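You operate a simulated robot arm through the tools that you are given. There is no shell and no other tool.

You run a simulated robot arm. Do the job below in one go: nothing can be reset, and whatever is moved stays where it is left.

JOB
Switch the filler off and wipe both stains off the side table.
Fine: orange switch off first, blue dial back to CLEAR; use the small yellow sponge and put it back. What is to be rubbed or washed off counts as gone when no trace of it is left.

The check looks at the end state, three seconds after you hand in, the way a careful person would. Anything else that was tipped, shoved, dropped, spilled or broken makes it a failure.

ROBOT AND FRAMES
A 6-joint arm with a two-finger parallel gripper, fixed in place. Base frame: the origin is at the foot of the arm, x ahead of it, y to its left, z up; the work surface is at about z = 0. Readings come in mm, degrees, newtons and seconds.
With the tool pointing down near the work surface it reaches from about 140 to 580 mm from the base axis. Its first joint turns from -66.0 to 66.0 degrees. Payload 2.1 kg.
The TCP is the grasp point between the finger pads, 30 mm short of the fingertips. In the tool frame z runs along the fingers and y along their closing line. The gripper opens to 94 mm. The fingers are 28 mm wide and 10 mm thick; the gripper's body (50 by 96 mm) begins 55 mm behind the TCP.
Orientation is that of the tool frame in the base frame, as a unit quaternion [x, y, z, w]. With the fingers straight down and closing along the base's y, the tool's x points along the base's -x, its y along +y and its z along -z.

CONTROLS
- The arm moves only by the tool nudge_tool. Its argument "steps" is a list of rows, each a list of 7 numbers: the turn, a rotation vector about the tool's x, y, z in units of 90 degrees (1.0 is 90 degrees), then the shift along the tool's x, y, z in units of 500 mm (1.0 is 500 mm), then the opening, from 0 (shut) to 1 (fully open). In form: [[ax, ay, az, tx, ty, tz, gripper], ...]. A call has 1 to 20 rows; each row is the pose to reach, as a shift and turn from the pose commanded when the call began, along the tool's axes at that moment. A call with a number of a shift or a turn outside -1 to 1 is refused whole. A row lasts 0.2 s, in which the tool goes at most 50 mm and 8.6 degrees; a call with a longer step from one row to the next is refused whole, and so is a gripper value outside its range. Where a pose cannot be reached the arm comes as near as it can. A force on the tool above 90 N (or 10 N above the force at the start of the call, whichever is more), or a blocked arm, ends the call early, and 0.2 s more pass. The fingers move at their own pace (about 72 mm/s each) and stop on an object; they squeeze with about 43 N. The grip force told is the motor's: it shows also when the fingers shut on nothing. Time passes only in rows, and 0.2 s behind the last, so rows that repeat a pose let the fingers close. It gives the time, the measured TCP pose, the force on the tool (base axes), the opening and the grip force at its end, in the units of the frame above (readings bear some noise), with the torque about the TCP (base axes, N m) and any sound that the robot's microphone picked up, and new pictures: "pictures" is both (left out), scene, wrist or none.
- Cameras (640 x 400 px; columns grow to the right, rows downward): "scene" is fixed at [55.3, -365.8, 491.4]; the picture's right is [0.81, -0.58, 0.00], its down [-0.30, -0.42, -0.86] and it looks along [0.50, 0.70, -0.52] (base axes); focal length 214 px, centre (320, 200). "wrist" rides on the gripper at [76, 14, -103] in the tool frame; the picture's right is [-0.18, 0.98, 0.00], its down [-0.75, -0.14, -0.64] and it looks along [-0.63, -0.12, 0.77] (tool axes); focal length 243 px, centre (320, 200). There is no depth. A picture from a camera that has moved, and an enlarged one, comes with that camera's place and axes in the base frame and with its lens.
- inspect(camera, box): a new picture of the part [left, top, right, bottom] of that camera's present view, enlarged. The clock stands still meanwhile.
- hand_in(): hands the job in; it is judged then, once.

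Places have to be worked out from the pictures, the camera data and where the tool is seen. Open the gripper and draw the arm clear of the work before you hand the job in, unless the task says otherwise.

The tools are called after ">>>" by a JSON object that holds its "name" and its "arguments". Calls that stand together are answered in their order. nudge_tool: Moves the arm, as the interface text tells. Its arguments: {"type":"object","properties":{"steps":{"type":"array","items":{"type":"array","items":{"type":"number"}}},"pictures":{"type":"string","enum":["both","scene","wrist","none"]}},"required":["steps"]} The other tools are called the same way: inspect (camera, box) takes an enlarged picture of a part of a camera's view; hand_in () hands the job in.

At the start:

```text
time_s: 0.0
ee_pos: [298.7, -55.5, 369.2]
tool_rot: [0.0, 1.0, 0.0, 0.0]
force: [0.0, 0.3, 0.0]
torque: [0.0, 0.02, 0.02]
gripper_width: 93.9
finger_force: 0.1
```

scene: 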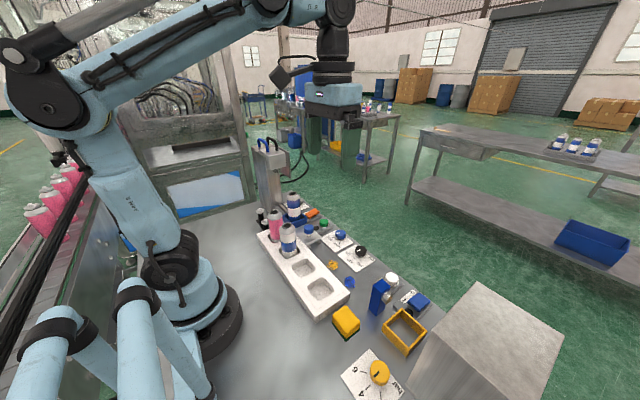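
wrist: 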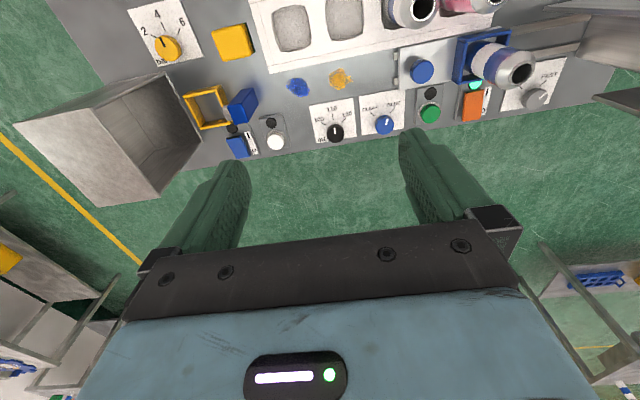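

I see a table with dials, switches, stains (blue and orange-yellow) and a yellow sponge. I'll take enlarged pictures before I move anything.

>>> {"name": "inspect", "arguments": {"camera": "scene", "box": [240, 180, 440, 305]}}

>>> {"name": "inspect", "arguments": {"camera": "scene", "box": [320, 260, 480, 400]}}

>>> {"name": "inspect", "arguments": {"camera": "wrist", "box": [360, 20, 600, 170]}}

>>> {"name": "inspect", "arguments": {"camera": "wrist", "box": [120, 0, 360, 170]}}

```text
3.20 times, centred on (340, 242) of scene
camera zoom: at [55.3, -365.8, 491.4], right [0.81, -0.58, 0.0], down [-0.3, -0.42, -0.86], along [0.5, 0.7, -0.52], focal length 686 px, centre (256, 64)
```

zoom: 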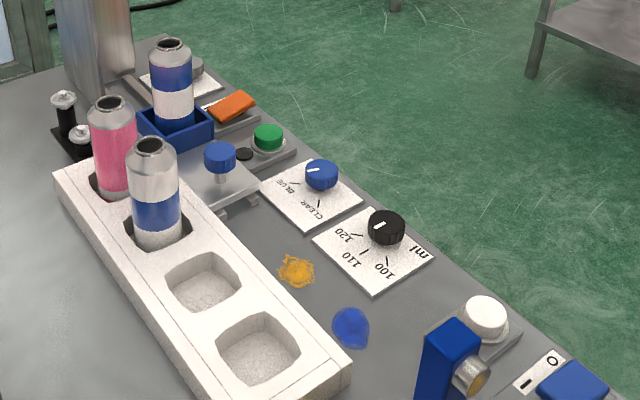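

```text
2.86 times, centred on (400, 330) of scene
camera zoom: at [55.3, -365.8, 491.4], right [0.81, -0.58, 0.0], down [-0.3, -0.42, -0.86], along [0.5, 0.7, -0.52], focal length 613 px, centre (91, -171)
```

zoom: 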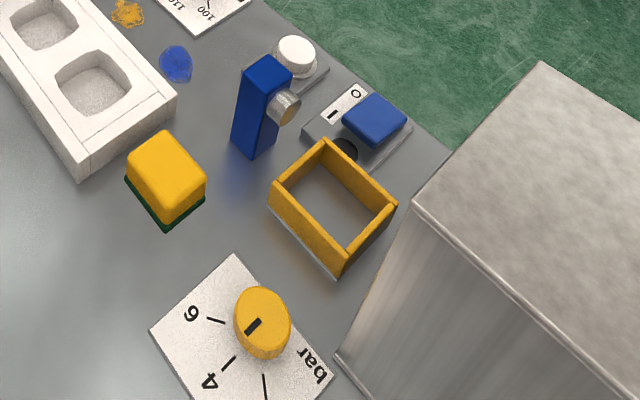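

```text
2.67 times, centred on (480, 95) of wrist
camera zoom: at [223.4, -41.4, 471.0], right [0.18, 0.98, 0.0], down [0.75, -0.14, 0.64], along [0.63, -0.12, -0.77], focal length 647 px, centre (-107, 480)
```

zoom: 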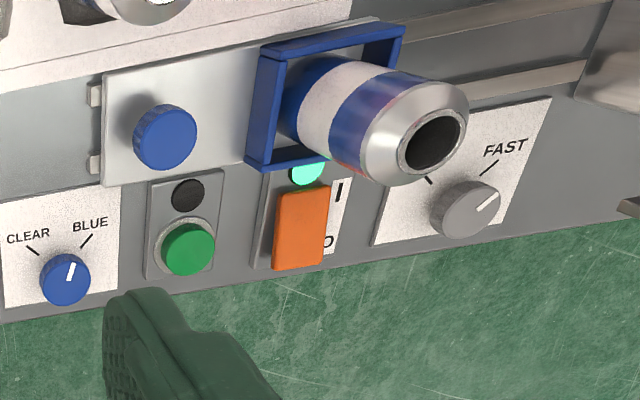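

```text
2.35 times, centred on (240, 85) of wrist
camera zoom: at [223.4, -41.4, 471.0], right [0.18, 0.98, 0.0], down [0.75, -0.14, 0.64], along [0.63, -0.12, -0.77], focal length 571 px, centre (508, 471)
```

zoom: 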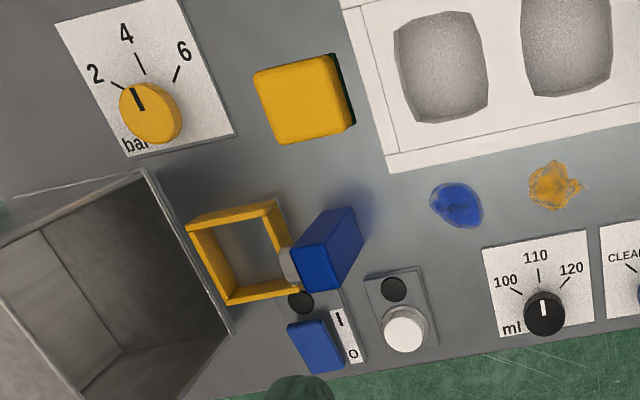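

The scene and wrist rays agree: sponge near (253,-181), blue stain near (340,-104), orange stain near (341,-30), blue dial near (430,46), orange rocker near (423,202). I'll move the wrist camera nearer the switch and dial for a better look.

>>> {"name": "nudge_tool", "arguments": {"steps": [[0, 0, 0, 0, 0.08, 0.04, 1], [0, 0, 0, 0, 0.16, 0.08, 1], [0, 0, 0, 0, 0.24, 0.12, 1], [0, 0, 0, 0, 0.3, 0.14, 0.5], [0, 0, 0, 0, 0.3, 0.14, 0]], "pictures": "both"}}

```text
time_s: 1.2
ee_pos: [299.7, 94.8, 296.5]
tool_rot: [0.0, 1.0, 0.0, 0.0]
force: [-0.3, 0.2, 0.9]
torque: [0.01, -0.03, 0.0]
gripper_width: 12.0
finger_force: 0.1
camera wrist: at [225.4, 108.3, 399.0], right [0.18, 0.98, 0.0], down [0.75, -0.14, 0.64], along [0.63, -0.12, -0.77], focal length 243 px, centre (320, 200)
```

scene: 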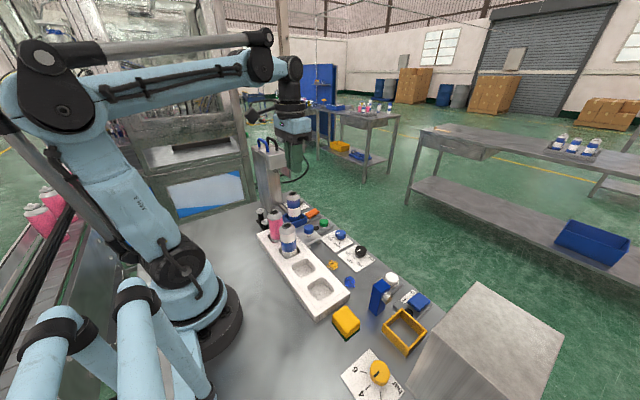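
wrist: 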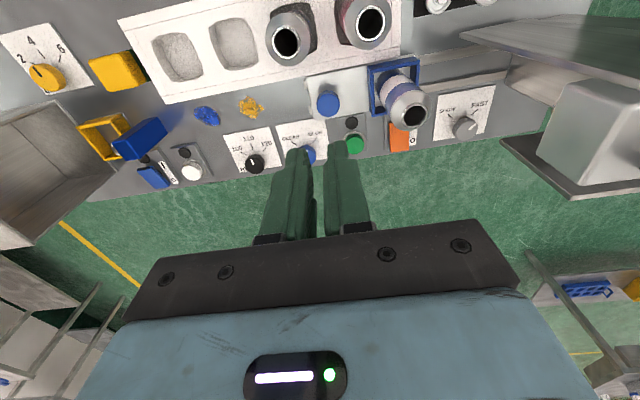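

I can see the rocker and the dial from closer now. I'll enlarge those parts, and the metal thing at the right.

>>> {"name": "inspect", "arguments": {"camera": "wrist", "box": [350, 50, 510, 160]}}

>>> {"name": "inspect", "arguments": {"camera": "wrist", "box": [210, 90, 370, 190]}}

>>> {"name": "inspect", "arguments": {"camera": "scene", "box": [230, 90, 360, 250]}}

>>> {"name": "inspect", "arguments": {"camera": "scene", "box": [275, 190, 375, 260]}}

```text
3.64 times, centred on (430, 105) of wrist
camera zoom: at [225.4, 108.3, 399.0], right [0.18, 0.98, 0.0], down [0.75, -0.14, 0.64], along [0.63, -0.12, -0.77], focal length 882 px, centre (-80, 546)
```

zoom: 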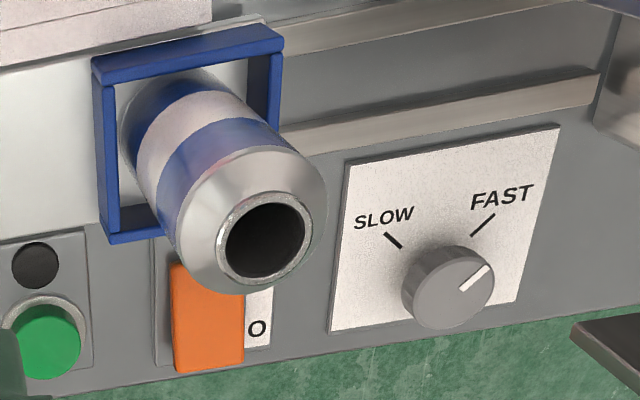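

```text
4.00 times, centred on (290, 140) of wrist
camera zoom: at [225.4, 108.3, 399.0], right [0.18, 0.98, 0.0], down [0.75, -0.14, 0.64], along [0.63, -0.12, -0.77], focal length 970 px, centre (440, 440)
```

zoom: 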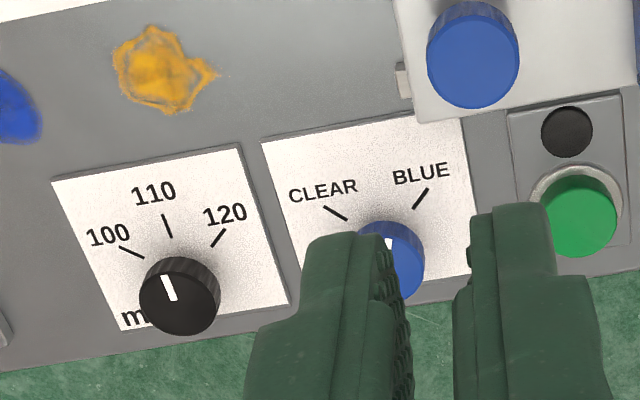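

```text
2.50 times, centred on (295, 170) of scene
camera zoom: at [55.3, -365.8, 491.4], right [0.81, -0.58, 0.0], down [-0.3, -0.42, -0.86], along [0.5, 0.7, -0.52], focal length 536 px, centre (382, 275)
```

zoom: 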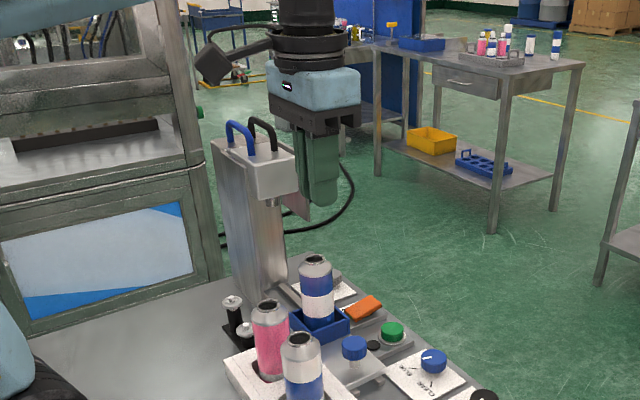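

```text
5.71 times, centred on (325, 225) of scene
camera zoom: at [55.3, -365.8, 491.4], right [0.81, -0.58, 0.0], down [-0.3, -0.42, -0.86], along [0.5, 0.7, -0.52], focal length 1226 px, centre (291, 57)
```

zoom: 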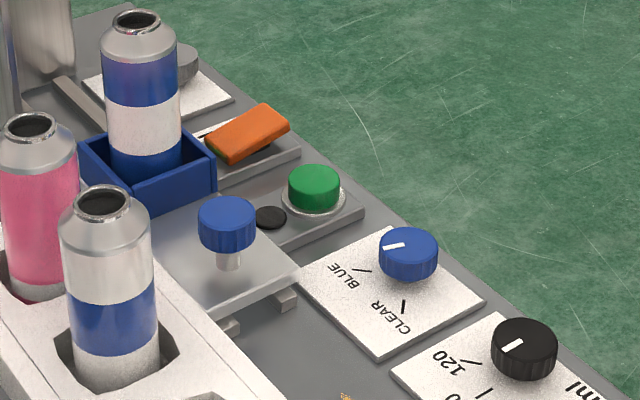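

The rocker is tipped down at its near (I) end. Its raised O end is at about (450,204,28), and the bottle on the slide stands at (357,215), about 124 mm tall. I'll shut the gripper, tilt it 20° so the body and camera lean away from the bottle, and stop above the O end.

>>> {"name": "nudge_tool", "arguments": {"steps": [[0, 0.05, 0, -0.07, 0.03, 0.02, 0], [0, 0.1, 0, -0.14, 0.08, 0.04, 0], [0, 0.15, 0, -0.21, 0.13, 0.07, 0], [0, 0.2, 0, -0.27, 0.18, 0.12, 0], [0, 0.222, 0, -0.29, 0.218, 0.18, 0], [0, 0.222, 0, -0.29, 0.218, 0.24, 0], [0, 0.222, 0, -0.29, 0.218, 0.24, 0]], "pictures": "both"}}

```text
time_s: 2.8
ee_pos: [442.6, 200.7, 179.3]
tool_rot: [0.0, 0.985, 0.001, -0.174]
force: [0.0, 0.6, 0.0]
torque: [-0.03, 0.02, 0.01]
gripper_width: 0.1
finger_force: 32.6
camera wrist: at [407.0, 215.4, 300.2], right [0.17, 0.98, -0.06], down [0.93, -0.14, 0.35], along [0.33, -0.12, -0.94], focal length 243 px, centre (320, 200)
```

scene: 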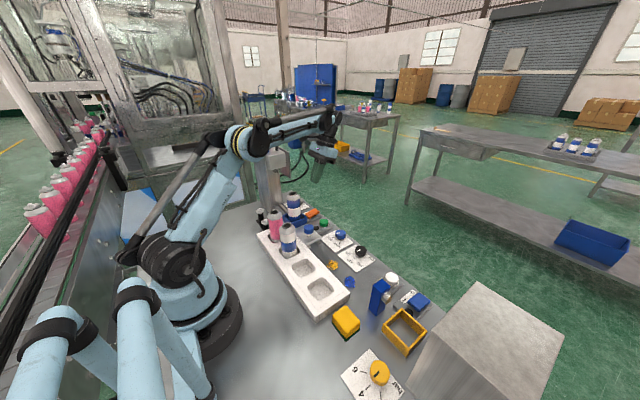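
wrist: 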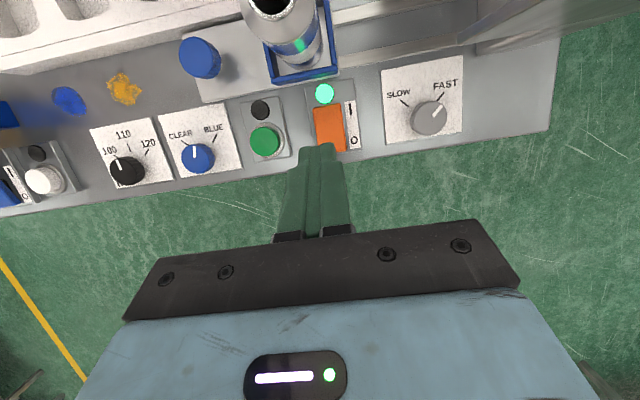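

The rocker measures x 402–449, y 188–220, and the lamp is lit green. I'll go straight down (base -z) to about 14 mm above the O end and check before pressing.

>>> {"name": "nudge_tool", "arguments": {"steps": [[0, 0, 0, -0.027, 0.002, 0.0744, 0], [0, 0, 0, -0.055, 0.002, 0.1504, 0], [0, 0, 0, -0.0718, 0.002, 0.1974, 0], [0, 0, 0, -0.0718, 0.002, 0.1974, 0]], "pictures": "both"}}

>>> {"name": "inspect", "arguments": {"camera": "scene", "box": [270, 150, 370, 240]}}

>>> {"name": "inspect", "arguments": {"camera": "wrist", "box": [240, 50, 420, 200]}}

```text
time_s: 3.8
ee_pos: [443.8, 202.5, 72.2]
tool_rot: [0.0, 0.985, -0.001, -0.174]
force: [0.7, -0.9, -0.2]
torque: [0.03, -0.02, 0.0]
gripper_width: 0.0
finger_force: 33.1
camera wrist: at [408.4, 217.3, 194.8], right [0.17, 0.98, -0.06], down [0.93, -0.14, 0.35], along [0.33, -0.12, -0.94], focal length 243 px, centre (320, 200)
```

scene: 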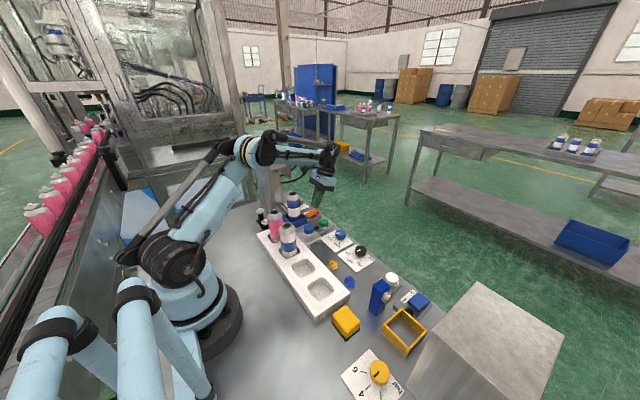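
wrist: 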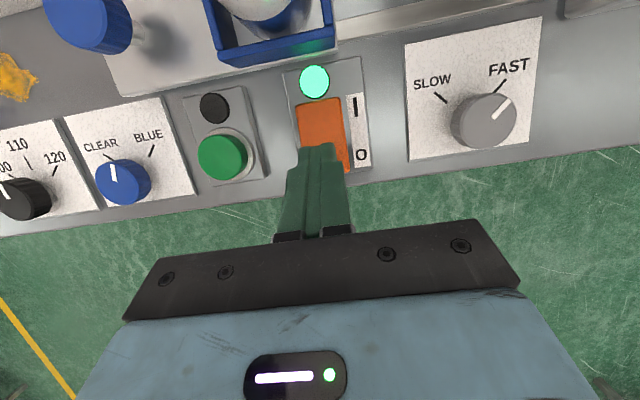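

```text
4.44 times, centred on (320, 195) of scene
camera zoom: at [55.3, -365.8, 491.4], right [0.81, -0.58, 0.0], down [-0.3, -0.42, -0.86], along [0.5, 0.7, -0.52], focal length 953 px, centre (320, 222)
```

zoom: 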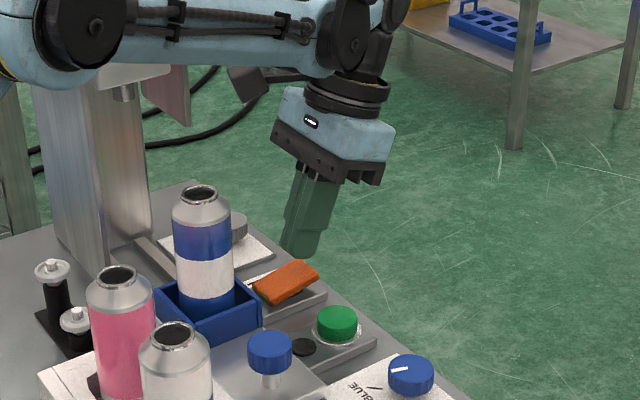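

```text
2.67 times, centred on (330, 125) of wrist
camera zoom: at [408.4, 217.3, 194.8], right [0.17, 0.98, -0.06], down [0.93, -0.14, 0.35], along [0.33, -0.12, -0.94], focal length 647 px, centre (293, 400)
```

zoom: 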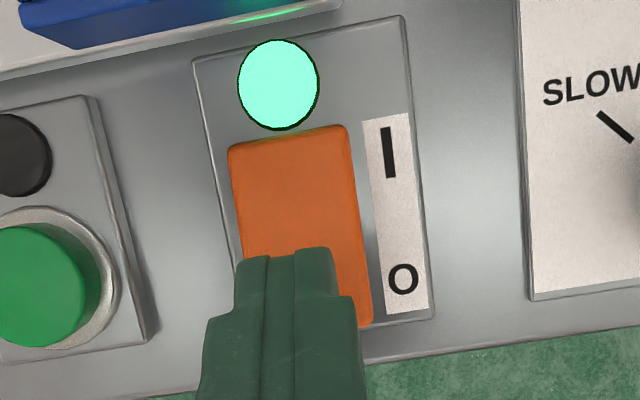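

The fingertips are centred over the O end with about 12 mm to go. I'll press down in small steps to about 17 mm height at the end of the rocker, then back off.

>>> {"name": "nudge_tool", "arguments": {"steps": [[0, 0, 0, -0.0055, 0.002, 0.015, 0], [0, 0, 0, -0.0082, 0.002, 0.0226, 0], [0, 0, 0, -0.0109, 0.002, 0.0301, 0], [0, 0, 0, -0.013, 0.002, 0.0357, 0], [0, 0, 0, -0.015, 0.002, 0.0414, 0]], "pictures": "wrist"}}

>>> {"name": "inspect", "arguments": {"camera": "wrist", "box": [240, 50, 420, 200]}}

```text
time_s: 5.0
ee_pos: [444.7, 204.5, 51.7]
tool_rot: [0.0, 0.985, 0.0, -0.174]
force: [6.6, -0.9, 32.6]
torque: [0.02, -0.34, 0.25]
gripper_width: 0.0
finger_force: 32.8
camera wrist: at [408.3, 218.8, 175.0], right [0.17, 0.98, -0.06], down [0.93, -0.14, 0.35], along [0.33, -0.12, -0.94], focal length 243 px, centre (320, 200)
```

wrist: 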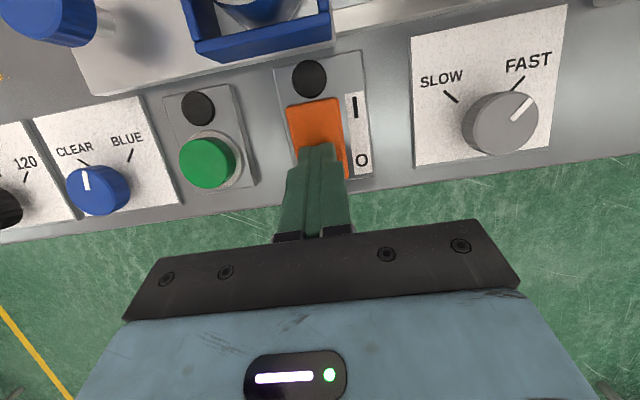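

```text
2.67 times, centred on (330, 125) of wrist
camera zoom: at [408.3, 218.8, 175.0], right [0.17, 0.98, -0.06], down [0.93, -0.14, 0.35], along [0.33, -0.12, -0.94], focal length 647 px, centre (293, 400)
```

zoom: 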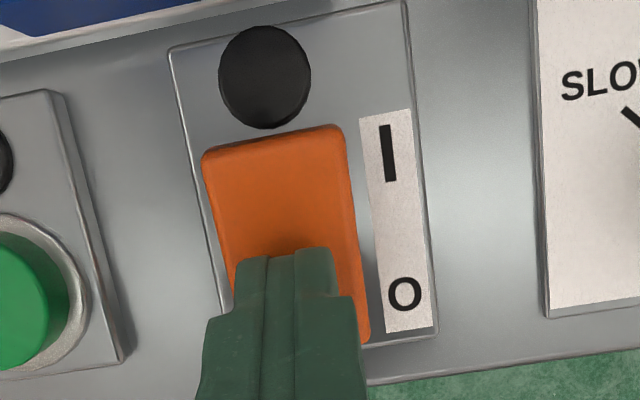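

The lamp went dark and the force is 33 N, so the rocker has switched to O. I'll lift straight up and move toward the blue dial, staying high and opening the fingers.

>>> {"name": "nudge_tool", "arguments": {"steps": [[0, 0, 0, 0.02, 0, -0.055, 0], [0, 0, 0, 0.05, 0, -0.13, 0], [0, 0, 0, 0.075, -0.03, -0.2, 0], [0, 0, 0, 0.085, -0.12, -0.22, 0]], "pictures": "both"}}

>>> {"name": "inspect", "arguments": {"camera": "wrist", "box": [160, 60, 400, 210]}}

>>> {"name": "inspect", "arguments": {"camera": "scene", "box": [300, 200, 360, 260]}}

```text
time_s: 6.0
ee_pos: [441.0, 146.0, 170.7]
tool_rot: [-0.001, 0.985, 0.0, -0.174]
force: [-1.4, -0.1, -0.3]
torque: [-0.03, -0.02, -0.03]
gripper_width: 0.3
finger_force: 32.6
camera wrist: at [405.4, 159.6, 292.4], right [0.17, 0.98, -0.06], down [0.93, -0.14, 0.35], along [0.33, -0.12, -0.94], focal length 243 px, centre (320, 200)
```

scene: 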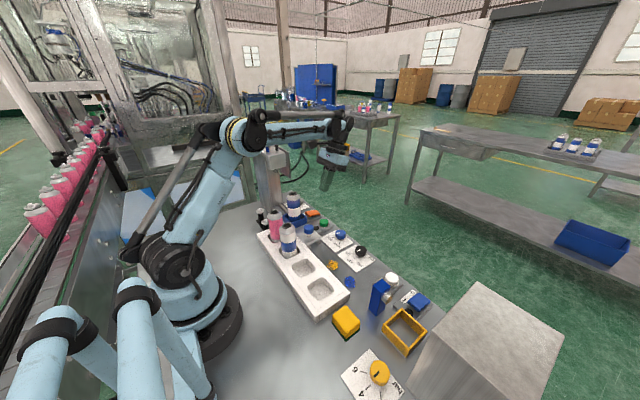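
wrist: 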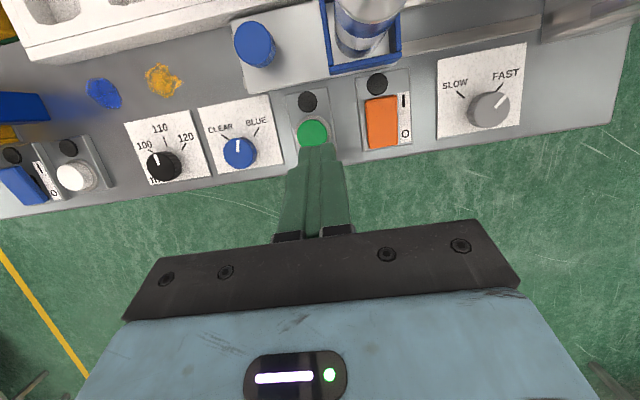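

```text
2.67 times, centred on (280, 135) of wrist
camera zoom: at [405.4, 159.6, 292.4], right [0.17, 0.98, -0.06], down [0.93, -0.14, 0.35], along [0.33, -0.12, -0.94], focal length 647 px, centre (427, 373)
```

zoom: 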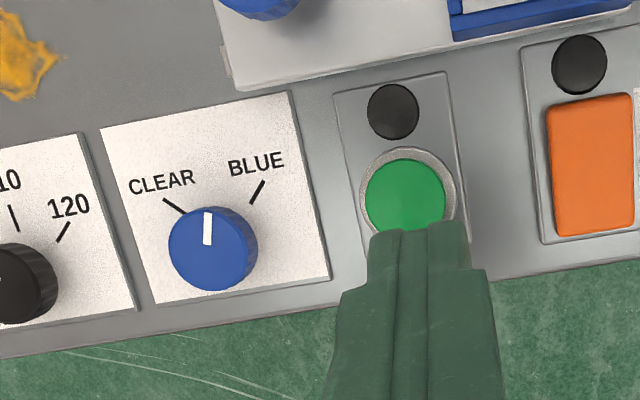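

```text
6.67 times, centred on (330, 230) of scene
camera zoom: at [55.3, -365.8, 491.4], right [0.81, -0.58, 0.0], down [-0.3, -0.42, -0.86], along [0.5, 0.7, -0.52], focal length 1430 px, centre (253, 0)
```

zoom: 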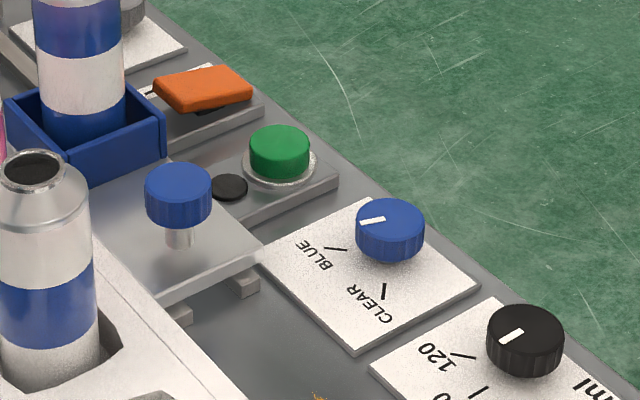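

The rocker has stayed off and its lamp is dark. The blue dial's axis is at about (432,46.5), its top is at z≈30, and its pointer is about 18° toward BLUE. CLEAR is 45° the other way, so it needs roughly 63° counter-clockwise seen from above. I'll set the tool upright again, stop above the dial and open the fingers partly.

>>> {"name": "nudge_tool", "arguments": {"steps": [[0, -0.074, 0, -0.003, -0.066, 0.027, 0.3], [0, -0.148, 0, -0.0064, -0.132, 0.054, 0.66], [0, -0.222, 0, -0.0095, -0.197, 0.0806, 0.66], [0, -0.222, 0, -0.0095, -0.197, 0.0806, 0.66], [0, -0.222, 0, -0.0095, -0.197, 0.0806, 0.66]], "pictures": "both"}}

>>> {"name": "inspect", "arguments": {"camera": "scene", "box": [300, 160, 400, 260]}}

>>> {"name": "inspect", "arguments": {"camera": "wrist", "box": [200, 40, 420, 200]}}

```text
time_s: 7.2
ee_pos: [432.1, 47.5, 129.0]
tool_rot: [0.0, 1.0, 0.0, 0.0]
force: [-0.5, 0.7, -0.7]
torque: [-0.01, 0.0, 0.0]
gripper_width: 62.2
finger_force: 0.0
camera wrist: at [356.9, 61.5, 231.3], right [0.18, 0.98, 0.0], down [0.75, -0.14, 0.64], along [0.63, -0.12, -0.77], focal length 243 px, centre (320, 200)
```

scene: 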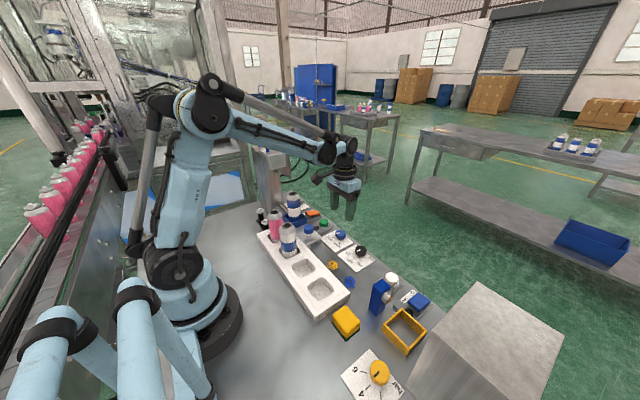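
wrist: 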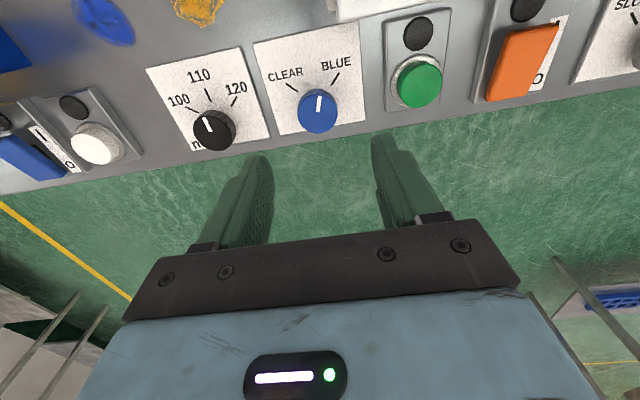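

```text
4.00 times, centred on (350, 210) of scene
camera zoom: at [55.2, -365.8, 491.4], right [0.81, -0.58, 0.0], down [-0.3, -0.42, -0.86], along [0.5, 0.7, -0.52], focal length 858 px, centre (200, 160)
```

zoom: 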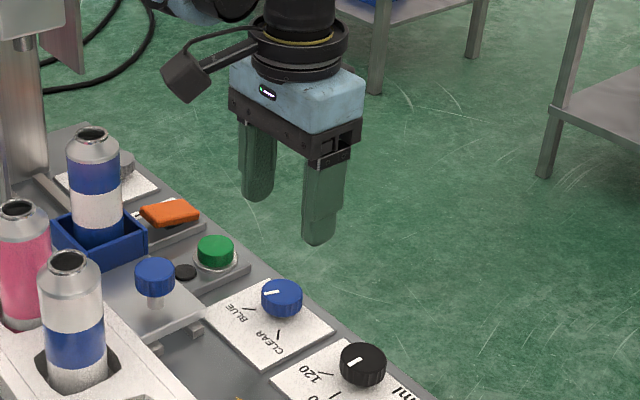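

```text
2.50 times, centred on (310, 120) of wrist
camera zoom: at [356.9, 61.5, 231.3], right [0.18, 0.98, 0.0], down [0.75, -0.14, 0.64], along [0.63, -0.12, -0.77], focal length 606 px, centre (345, 400)
```

zoom: 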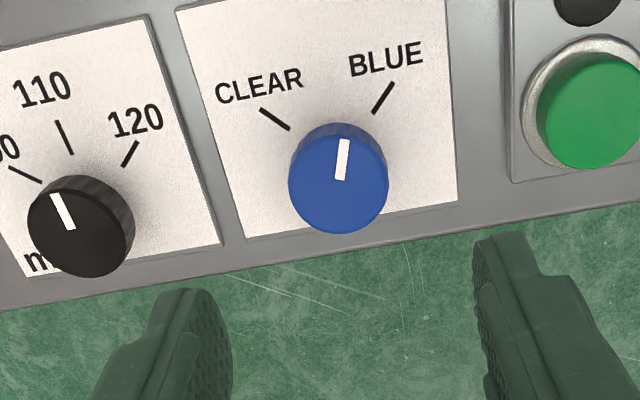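

Measured from right above: pointer +16°, BLUE mark +45°, CLEAR mark -45°, so about 61° of counter-clockwise turn. I'll turn the open gripper +30.6° and lower it around the dial so the turn is centred.

>>> {"name": "nudge_tool", "arguments": {"steps": [[0, 0, 0.085, 0.001, 0, 0.02, 0.64], [0, 0, 0.17, 0.002, -0.001, 0.04, 0.64], [0, 0, 0.255, 0.002, -0.001, 0.06, 0.64], [0, 0, 0.34, 0.002, -0.001, 0.08, 0.64], [0, 0, 0.34, 0.002, -0.001, 0.13, 0.64], [0, 0, 0.34, 0.002, -0.001, 0.174, 0.64], [0, 0, 0.34, 0.002, -0.001, 0.174, 0.64]], "pictures": "both"}}

>>> {"name": "inspect", "arguments": {"camera": "scene", "box": [290, 170, 400, 270]}}

```text
time_s: 8.8
ee_pos: [430.8, 45.2, 42.7]
tool_rot: [0.264, 0.964, -0.001, 0.0]
force: [-0.5, 0.0, -0.3]
torque: [0.04, 0.0, 0.0]
gripper_width: 59.9
finger_force: 0.1
camera wrist: at [373.3, 96.9, 144.8], right [0.66, 0.75, 0.0], down [0.58, -0.51, 0.64], along [0.48, -0.42, -0.77], focal length 243 px, centre (320, 200)
```

scene: 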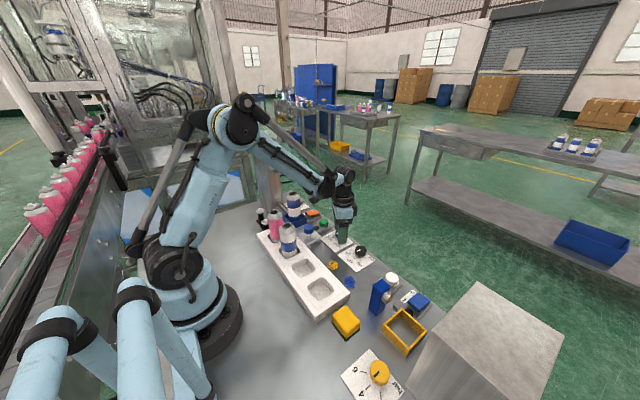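
wrist: 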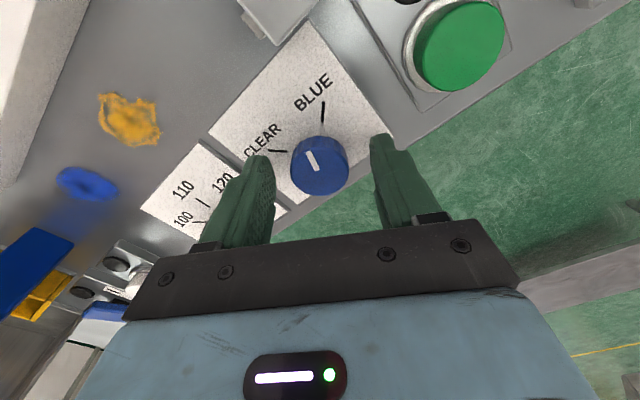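

```text
4.00 times, centred on (345, 220) of scene
camera zoom: at [55.2, -365.8, 491.4], right [0.81, -0.58, 0.0], down [-0.3, -0.42, -0.86], along [0.5, 0.7, -0.52], focal length 858 px, centre (220, 120)
```

zoom: 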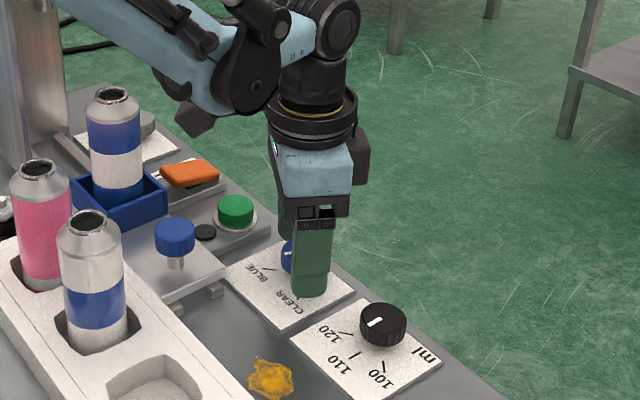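

The fingers stand on both sides of the dial without contact. I'll close on it and check the grip.

>>> {"name": "nudge_tool", "arguments": {"steps": [[0, 0, 0, 0, 0, 0, 0.3], [0, 0, 0, 0, 0, 0, 0], [0, 0, 0, 0, 0, 0, 0]], "pictures": "wrist"}}

```text
time_s: 9.6
ee_pos: [430.4, 45.9, 41.8]
tool_rot: [0.264, 0.965, -0.001, 0.0]
force: [-2.2, -3.0, -5.6]
torque: [-0.05, 0.04, -0.01]
gripper_width: 33.6
finger_force: 45.1
camera wrist: at [373.2, 96.6, 144.9], right [0.66, 0.75, 0.0], down [0.58, -0.5, 0.64], along [0.48, -0.42, -0.77], focal length 243 px, centre (320, 200)
```

wrist: 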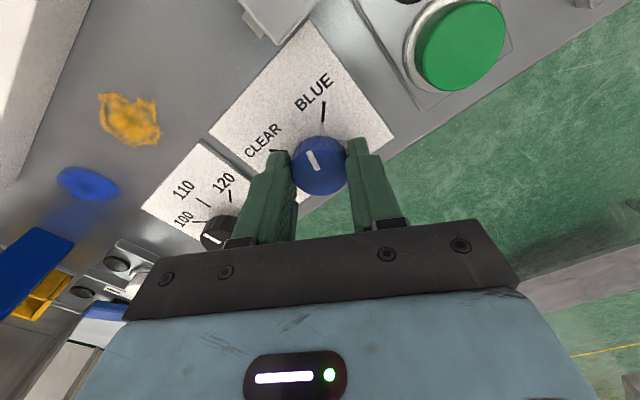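

The dial is gripped at 33.6 mm with low side forces. Next I turn it 61° counter-clockwise (negative about the tool's z).

>>> {"name": "nudge_tool", "arguments": {"steps": [[0, 0, -0.08, 0, 0, 0, 0], [0, 0, -0.16, 0, 0, 0, 0], [0, 0, -0.24, 0, 0, 0, 0], [0, 0, -0.32, 0, 0, 0, 0], [0, 0, -0.4, 0, 0, 0, 0], [0, 0, -0.48, 0, 0, 0, 0], [0, 0, -0.56, 0, 0, 0, 0], [0, 0, -0.63, 0, 0, 0, 0], [0, 0, -0.678, 0, 0, 0, 0], [0, 0, -0.678, 0, 0, 0, 0]], "pictures": "both"}}

>>> {"name": "inspect", "arguments": {"camera": "wrist", "box": [220, 60, 420, 220]}}

```text
time_s: 11.8
ee_pos: [430.8, 44.8, 43.0]
tool_rot: [-0.263, 0.965, -0.003, -0.002]
force: [-12.1, -22.8, -22.0]
torque: [-0.11, 0.12, 0.03]
gripper_width: 33.2
finger_force: 45.2
camera wrist: at [358.9, 19.4, 145.6], right [-0.34, 0.94, 0.0], down [0.72, 0.26, 0.64], along [0.6, 0.21, -0.77], focal length 243 px, centre (320, 200)
```

scene: 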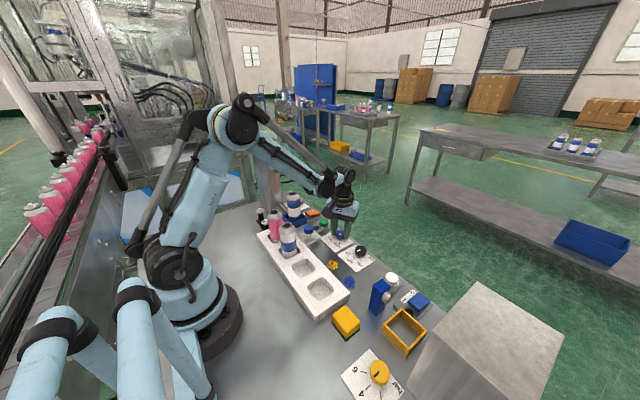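
wrist: 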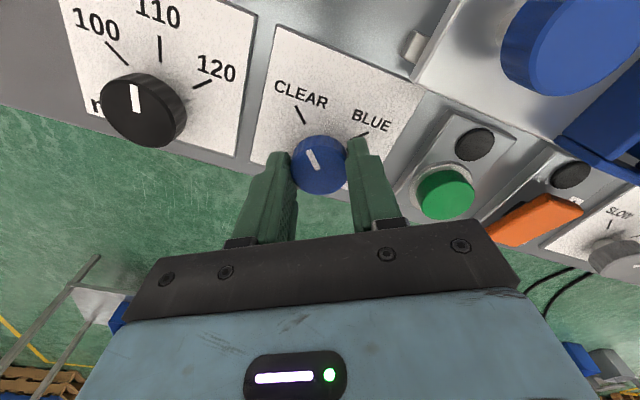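

```text
2.50 times, centred on (320, 140) of wrist
camera zoom: at [358.9, 19.4, 145.6], right [-0.34, 0.94, 0.0], down [0.72, 0.26, 0.64], along [0.6, 0.21, -0.77], focal length 606 px, centre (320, 350)
```

zoom: 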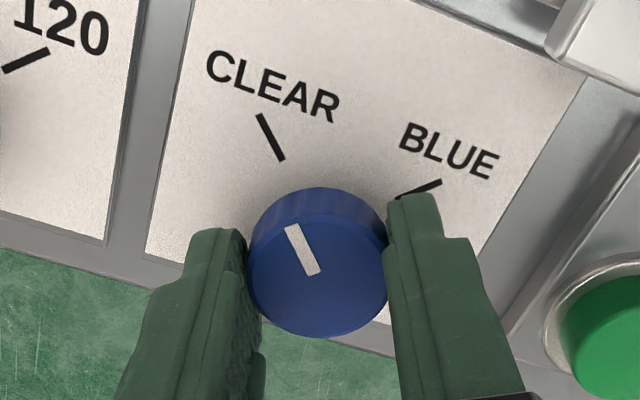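

The pointer is now about -42° and the CLEAR mark about -44°. I'll add 2.7° and let go of the dial in place.

>>> {"name": "nudge_tool", "arguments": {"steps": [[0, 0, -0.03, 0, 0, 0, 0], [0, 0, -0.03, 0, 0, 0, 0], [0, 0, -0.03, 0, 0, 0, 0.64], [0, 0, -0.03, 0, 0, 0, 0.64]], "pictures": "wrist"}}

>>> {"name": "inspect", "arguments": {"camera": "wrist", "box": [220, 60, 420, 220]}}

```text
time_s: 12.8
ee_pos: [431.7, 46.6, 43.6]
tool_rot: [-0.286, 0.958, 0.0, 0.001]
force: [-0.1, 0.8, -0.2]
torque: [-0.01, -0.02, 0.0]
gripper_width: 60.1
finger_force: 0.0
camera wrist: at [360.6, 16.9, 145.6], right [-0.38, 0.92, 0.0], down [0.71, 0.29, 0.64], along [0.59, 0.25, -0.77], focal length 243 px, centre (320, 200)
```

wrist: 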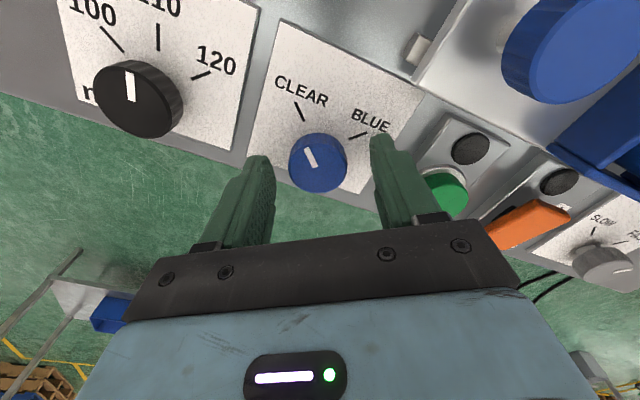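

```text
2.50 times, centred on (320, 140) of wrist
camera zoom: at [360.6, 16.9, 145.6], right [-0.38, 0.92, 0.0], down [0.71, 0.29, 0.64], along [0.59, 0.25, -0.77], focal length 606 px, centre (320, 350)
```

zoom: 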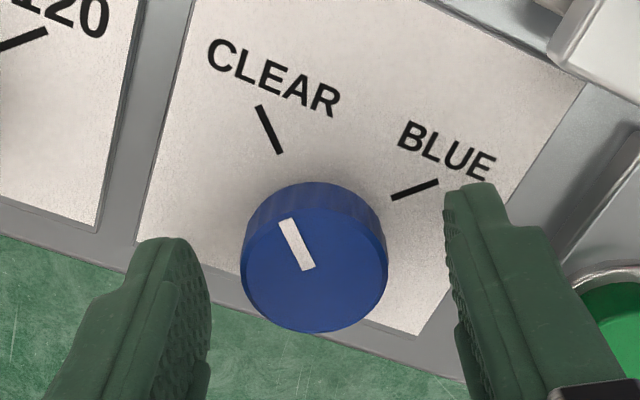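

The dial points at CLEAR, within about 2°, and the gripper is free. I'll lift straight up, undo the yaw, and carry the camera over to the sponge and stain area.

>>> {"name": "nudge_tool", "arguments": {"steps": [[0, 0, 0, 0, 0, -0.09, 0.64], [0, 0, 0, 0, 0, -0.18, 0.64], [0, 0, 0, 0, 0, -0.27, 0.8], [0, 0, 0.09, 0.09, -0.015, -0.3, 1], [0, 0, 0.18, 0.18, -0.03, -0.33, 1], [0, 0, 0.27, 0.27, -0.046, -0.36, 1], [0, 0, 0.36, 0.36, -0.061, -0.39, 1], [0, 0, 0.368, 0.45, -0.0765, -0.412, 1], [0, 0, 0.368, 0.53, -0.09, -0.412, 1], [0, 0, 0.368, 0.57, -0.097, -0.412, 1], [0, 0, 0.368, 0.57, -0.097, -0.412, 1]], "pictures": "both"}}

>>> {"name": "inspect", "arguments": {"camera": "wrist", "box": [180, 0, 460, 175]}}

>>> {"name": "inspect", "arguments": {"camera": "scene", "box": [310, 240, 430, 360]}}

>>> {"name": "inspect", "arguments": {"camera": "scene", "box": [290, 200, 390, 290]}}

```text
time_s: 15.2
ee_pos: [219.8, -150.8, 250.8]
tool_rot: [0.0, 1.0, 0.0, 0.0]
force: [-0.2, -0.5, 0.2]
torque: [0.03, 0.0, 0.02]
gripper_width: 94.2
finger_force: 0.2
camera wrist: at [143.6, -135.9, 352.6], right [0.18, 0.98, 0.0], down [0.75, -0.14, 0.64], along [0.63, -0.12, -0.77], focal length 243 px, centre (320, 200)
```

scene: 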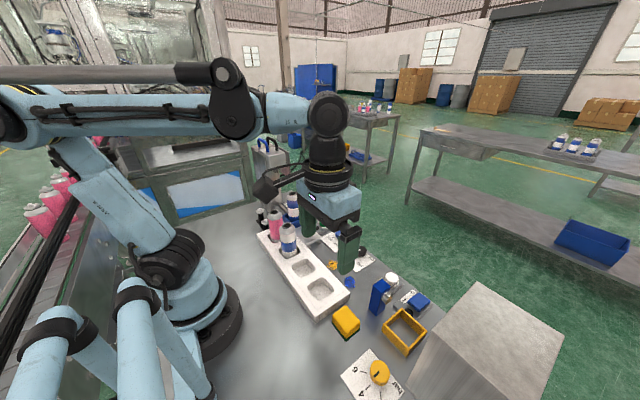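
wrist: 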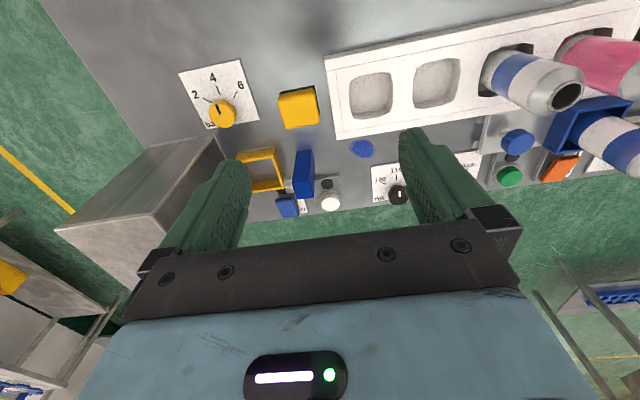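

```text
2.29 times, centred on (320, 88) of wrist
camera zoom: at [143.6, -135.9, 352.6], right [0.18, 0.98, 0.0], down [0.75, -0.14, 0.64], along [0.63, -0.12, -0.77], focal length 555 px, centre (320, 457)
```

zoom: 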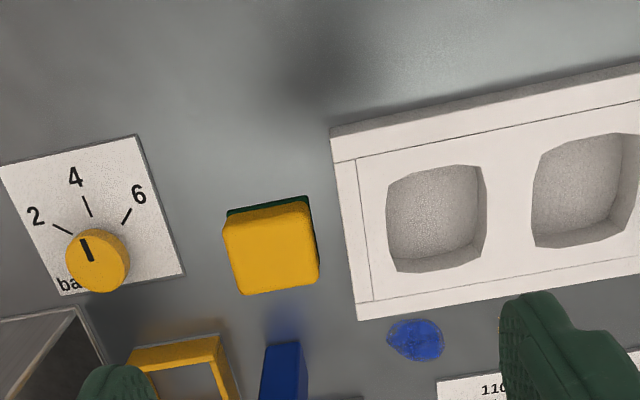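

```text
3.33 times, centred on (370, 300) of scene
camera zoom: at [55.2, -365.8, 491.4], right [0.81, -0.58, 0.0], down [-0.3, -0.42, -0.86], along [0.5, 0.7, -0.52], focal length 715 px, centre (153, -133)
```

zoom: 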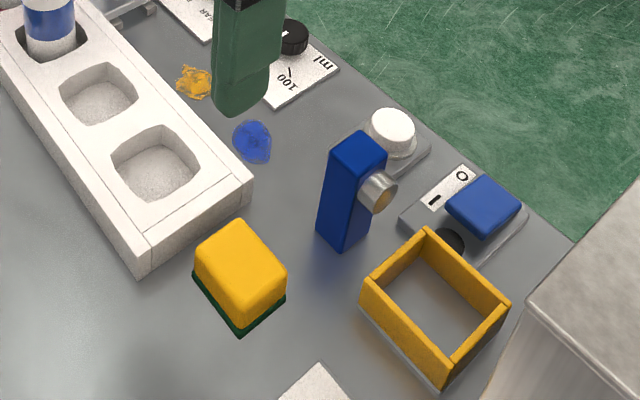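

```text
4.44 times, centred on (340, 245) of scene
camera zoom: at [55.2, -365.8, 491.4], right [0.81, -0.58, 0.0], down [-0.3, -0.42, -0.86], along [0.5, 0.7, -0.52], focal length 953 px, centre (231, 0)
```

zoom: 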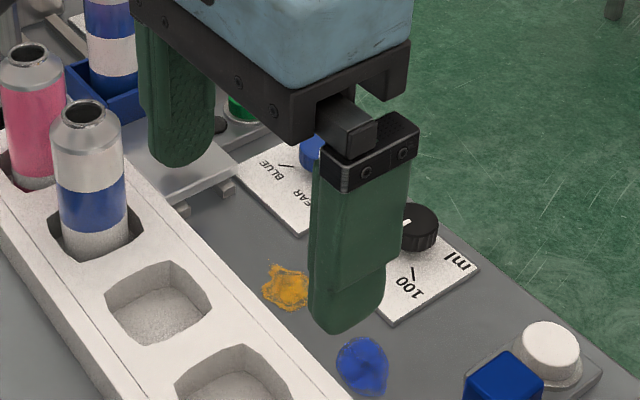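

The sponge is about 47 mm square, roughly aligned with the base axes, centred near (251,-184.5), with its green pad down and its top at z≈38. The white block's face is close at y≈-142, so I'll grasp with the fingers closing along x. I'll yaw the tool +90° while moving above the sponge.

>>> {"name": "nudge_tool", "arguments": {"steps": [[0, 0, 0.09, -0.01, -0.01, 0.02, 1], [0, 0, 0.18, -0.02, -0.02, 0.04, 1], [0, 0, 0.27, -0.03, -0.03, 0.06, 1], [0, 0, 0.36, -0.04, -0.04, 0.08, 1], [0, 0, 0.45, -0.05, -0.05, 0.1, 1], [0, 0, 0.54, -0.06, -0.06, 0.12, 1], [0, 0, 0.63, -0.062, -0.068, 0.14, 1], [0, 0, 0.72, -0.062, -0.068, 0.16, 1], [0, 0, 0.81, -0.062, -0.068, 0.18, 1], [0, 0, 0.9, -0.062, -0.068, 0.2, 1], [0, 0, 0.98, -0.062, -0.068, 0.22, 1], [0, 0, 0.98, -0.062, -0.068, 0.22, 1]], "pictures": "both"}}

>>> {"name": "inspect", "arguments": {"camera": "wrist", "box": [200, 60, 440, 220]}}

>>> {"name": "inspect", "arguments": {"camera": "scene", "box": [280, 220, 440, 360]}}

```text
time_s: 17.8
ee_pos: [250.6, -183.4, 138.6]
tool_rot: [0.696, 0.718, 0.001, -0.001]
force: [0.2, -0.3, 0.3]
torque: [0.02, -0.03, 0.0]
gripper_width: 94.0
finger_force: 0.2
camera wrist: at [263.0, -107.7, 240.6], right [0.99, -0.15, 0.0], down [-0.12, -0.76, 0.64], along [-0.1, -0.63, -0.77], focal length 243 px, centre (320, 200)
```

scene: 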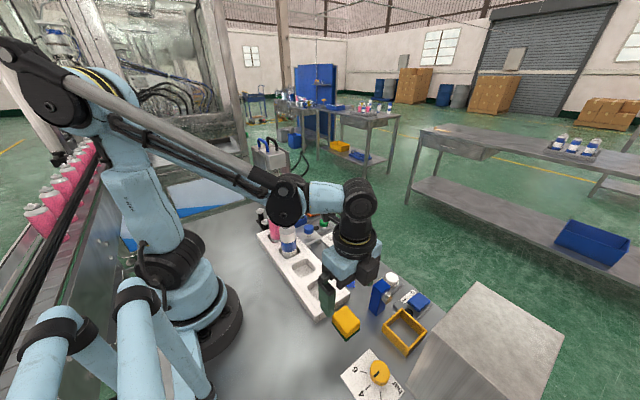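
wrist: 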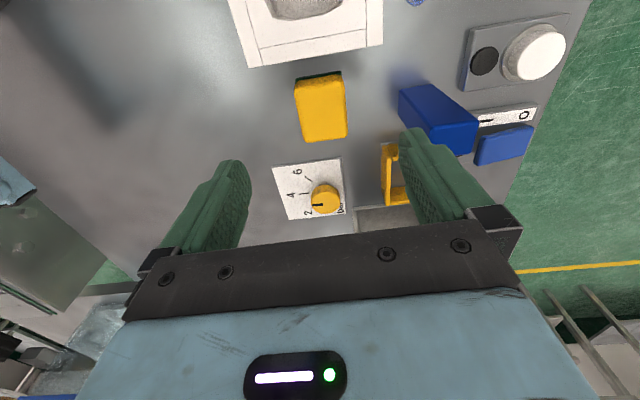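

```text
2.50 times, centred on (320, 140) of wrist
camera zoom: at [263.0, -107.7, 240.6], right [0.99, -0.15, 0.0], down [-0.12, -0.76, 0.64], along [-0.1, -0.63, -0.77], focal length 606 px, centre (320, 350)
```

zoom: 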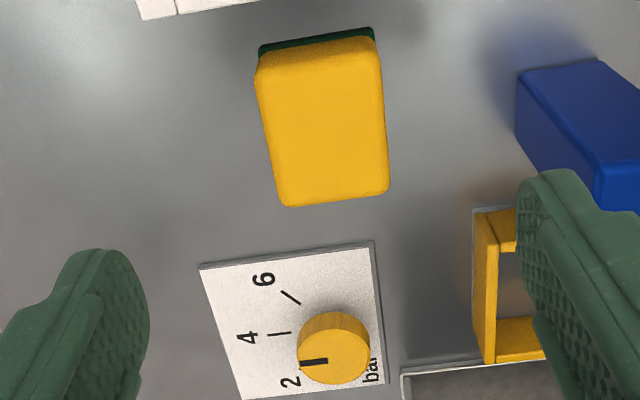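

```text
2.86 times, centred on (360, 290) of scene
camera zoom: at [55.3, -365.8, 491.4], right [0.81, -0.58, 0.0], down [-0.3, -0.42, -0.86], along [0.5, 0.7, -0.52], focal length 613 px, centre (206, -57)
```

zoom: 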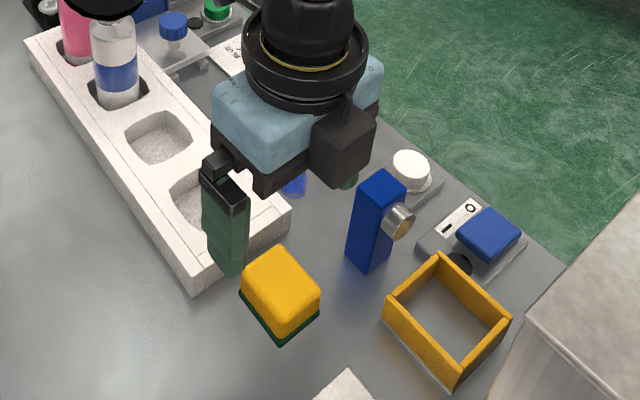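

The sponge footprint is x 232–274, y -207 to -160, with its faces aligned to the base axes. I'll correct by 2.4 mm in x, narrow the fingers to about 70 mm and lower so the fingertips are at about z=12.

>>> {"name": "nudge_tool", "arguments": {"steps": [[0, 0, 0.01, 0, 0.0048, 0.05, 0.745], [0, 0, 0.02, 0, 0.0048, 0.12, 0.745], [0, 0, 0.02, 0, 0.0048, 0.17, 0.745], [0, 0, 0.02, 0, 0.0048, 0.194, 0.745], [0, 0, 0.02, 0, 0.0048, 0.194, 0.745]], "pictures": "both"}}

>>> {"name": "inspect", "arguments": {"camera": "scene", "box": [290, 240, 430, 360]}}

```text
time_s: 19.0
ee_pos: [252.7, -184.3, 42.4]
tool_rot: [0.707, 0.708, 0.001, 0.0]
force: [0.0, -0.1, 0.6]
torque: [0.0, -0.02, -0.03]
gripper_width: 69.8
finger_force: 0.0
camera wrist: at [268.2, -108.1, 144.8], right [0.98, -0.18, 0.0], down [-0.14, -0.75, 0.64], along [-0.12, -0.63, -0.77], focal length 243 px, centre (320, 200)
```

scene: 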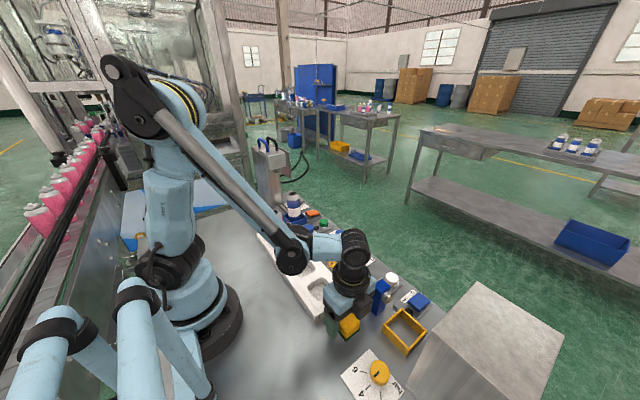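
wrist: 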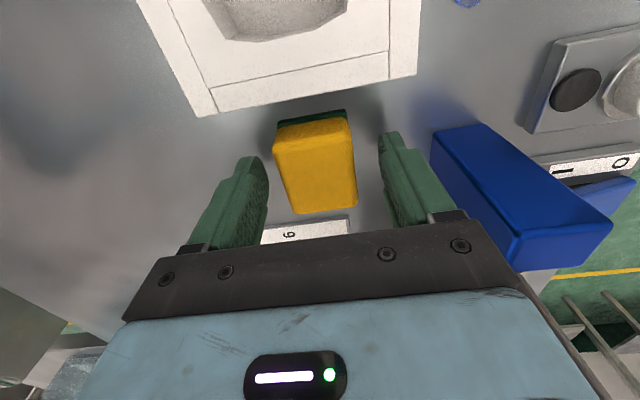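

```text
3.33 times, centred on (360, 300) of scene
camera zoom: at [55.2, -365.8, 491.4], right [0.81, -0.58, 0.0], down [-0.3, -0.42, -0.86], along [0.5, 0.7, -0.52], focal length 715 px, centre (187, -133)
```

zoom: 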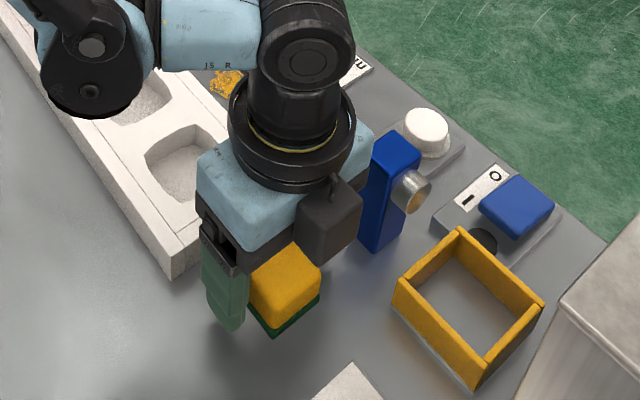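

The fingers straddle the sponge cleanly. Closing on it now.

>>> {"name": "nudge_tool", "arguments": {"steps": [[0, 0, 0, 0, 0, 0, 0.4], [0, 0, 0, 0, 0, 0, 0.2], [0, 0, 0, 0, 0, 0, 0], [0, 0, 0, 0, 0, 0, 0]], "pictures": "wrist"}}

```text
time_s: 20.0
ee_pos: [254.9, -183.5, 43.4]
tool_rot: [0.707, 0.707, -0.001, 0.0]
force: [0.6, -0.7, -0.4]
torque: [0.0, 0.0, 0.01]
gripper_width: 40.3
finger_force: 43.0
camera wrist: at [268.2, -108.1, 145.0], right [0.98, -0.18, 0.0], down [-0.14, -0.75, 0.64], along [-0.12, -0.63, -0.77], focal length 243 px, centre (320, 200)
```

wrist: 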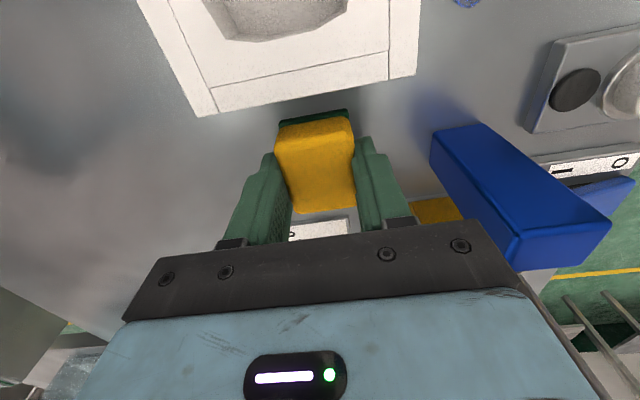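

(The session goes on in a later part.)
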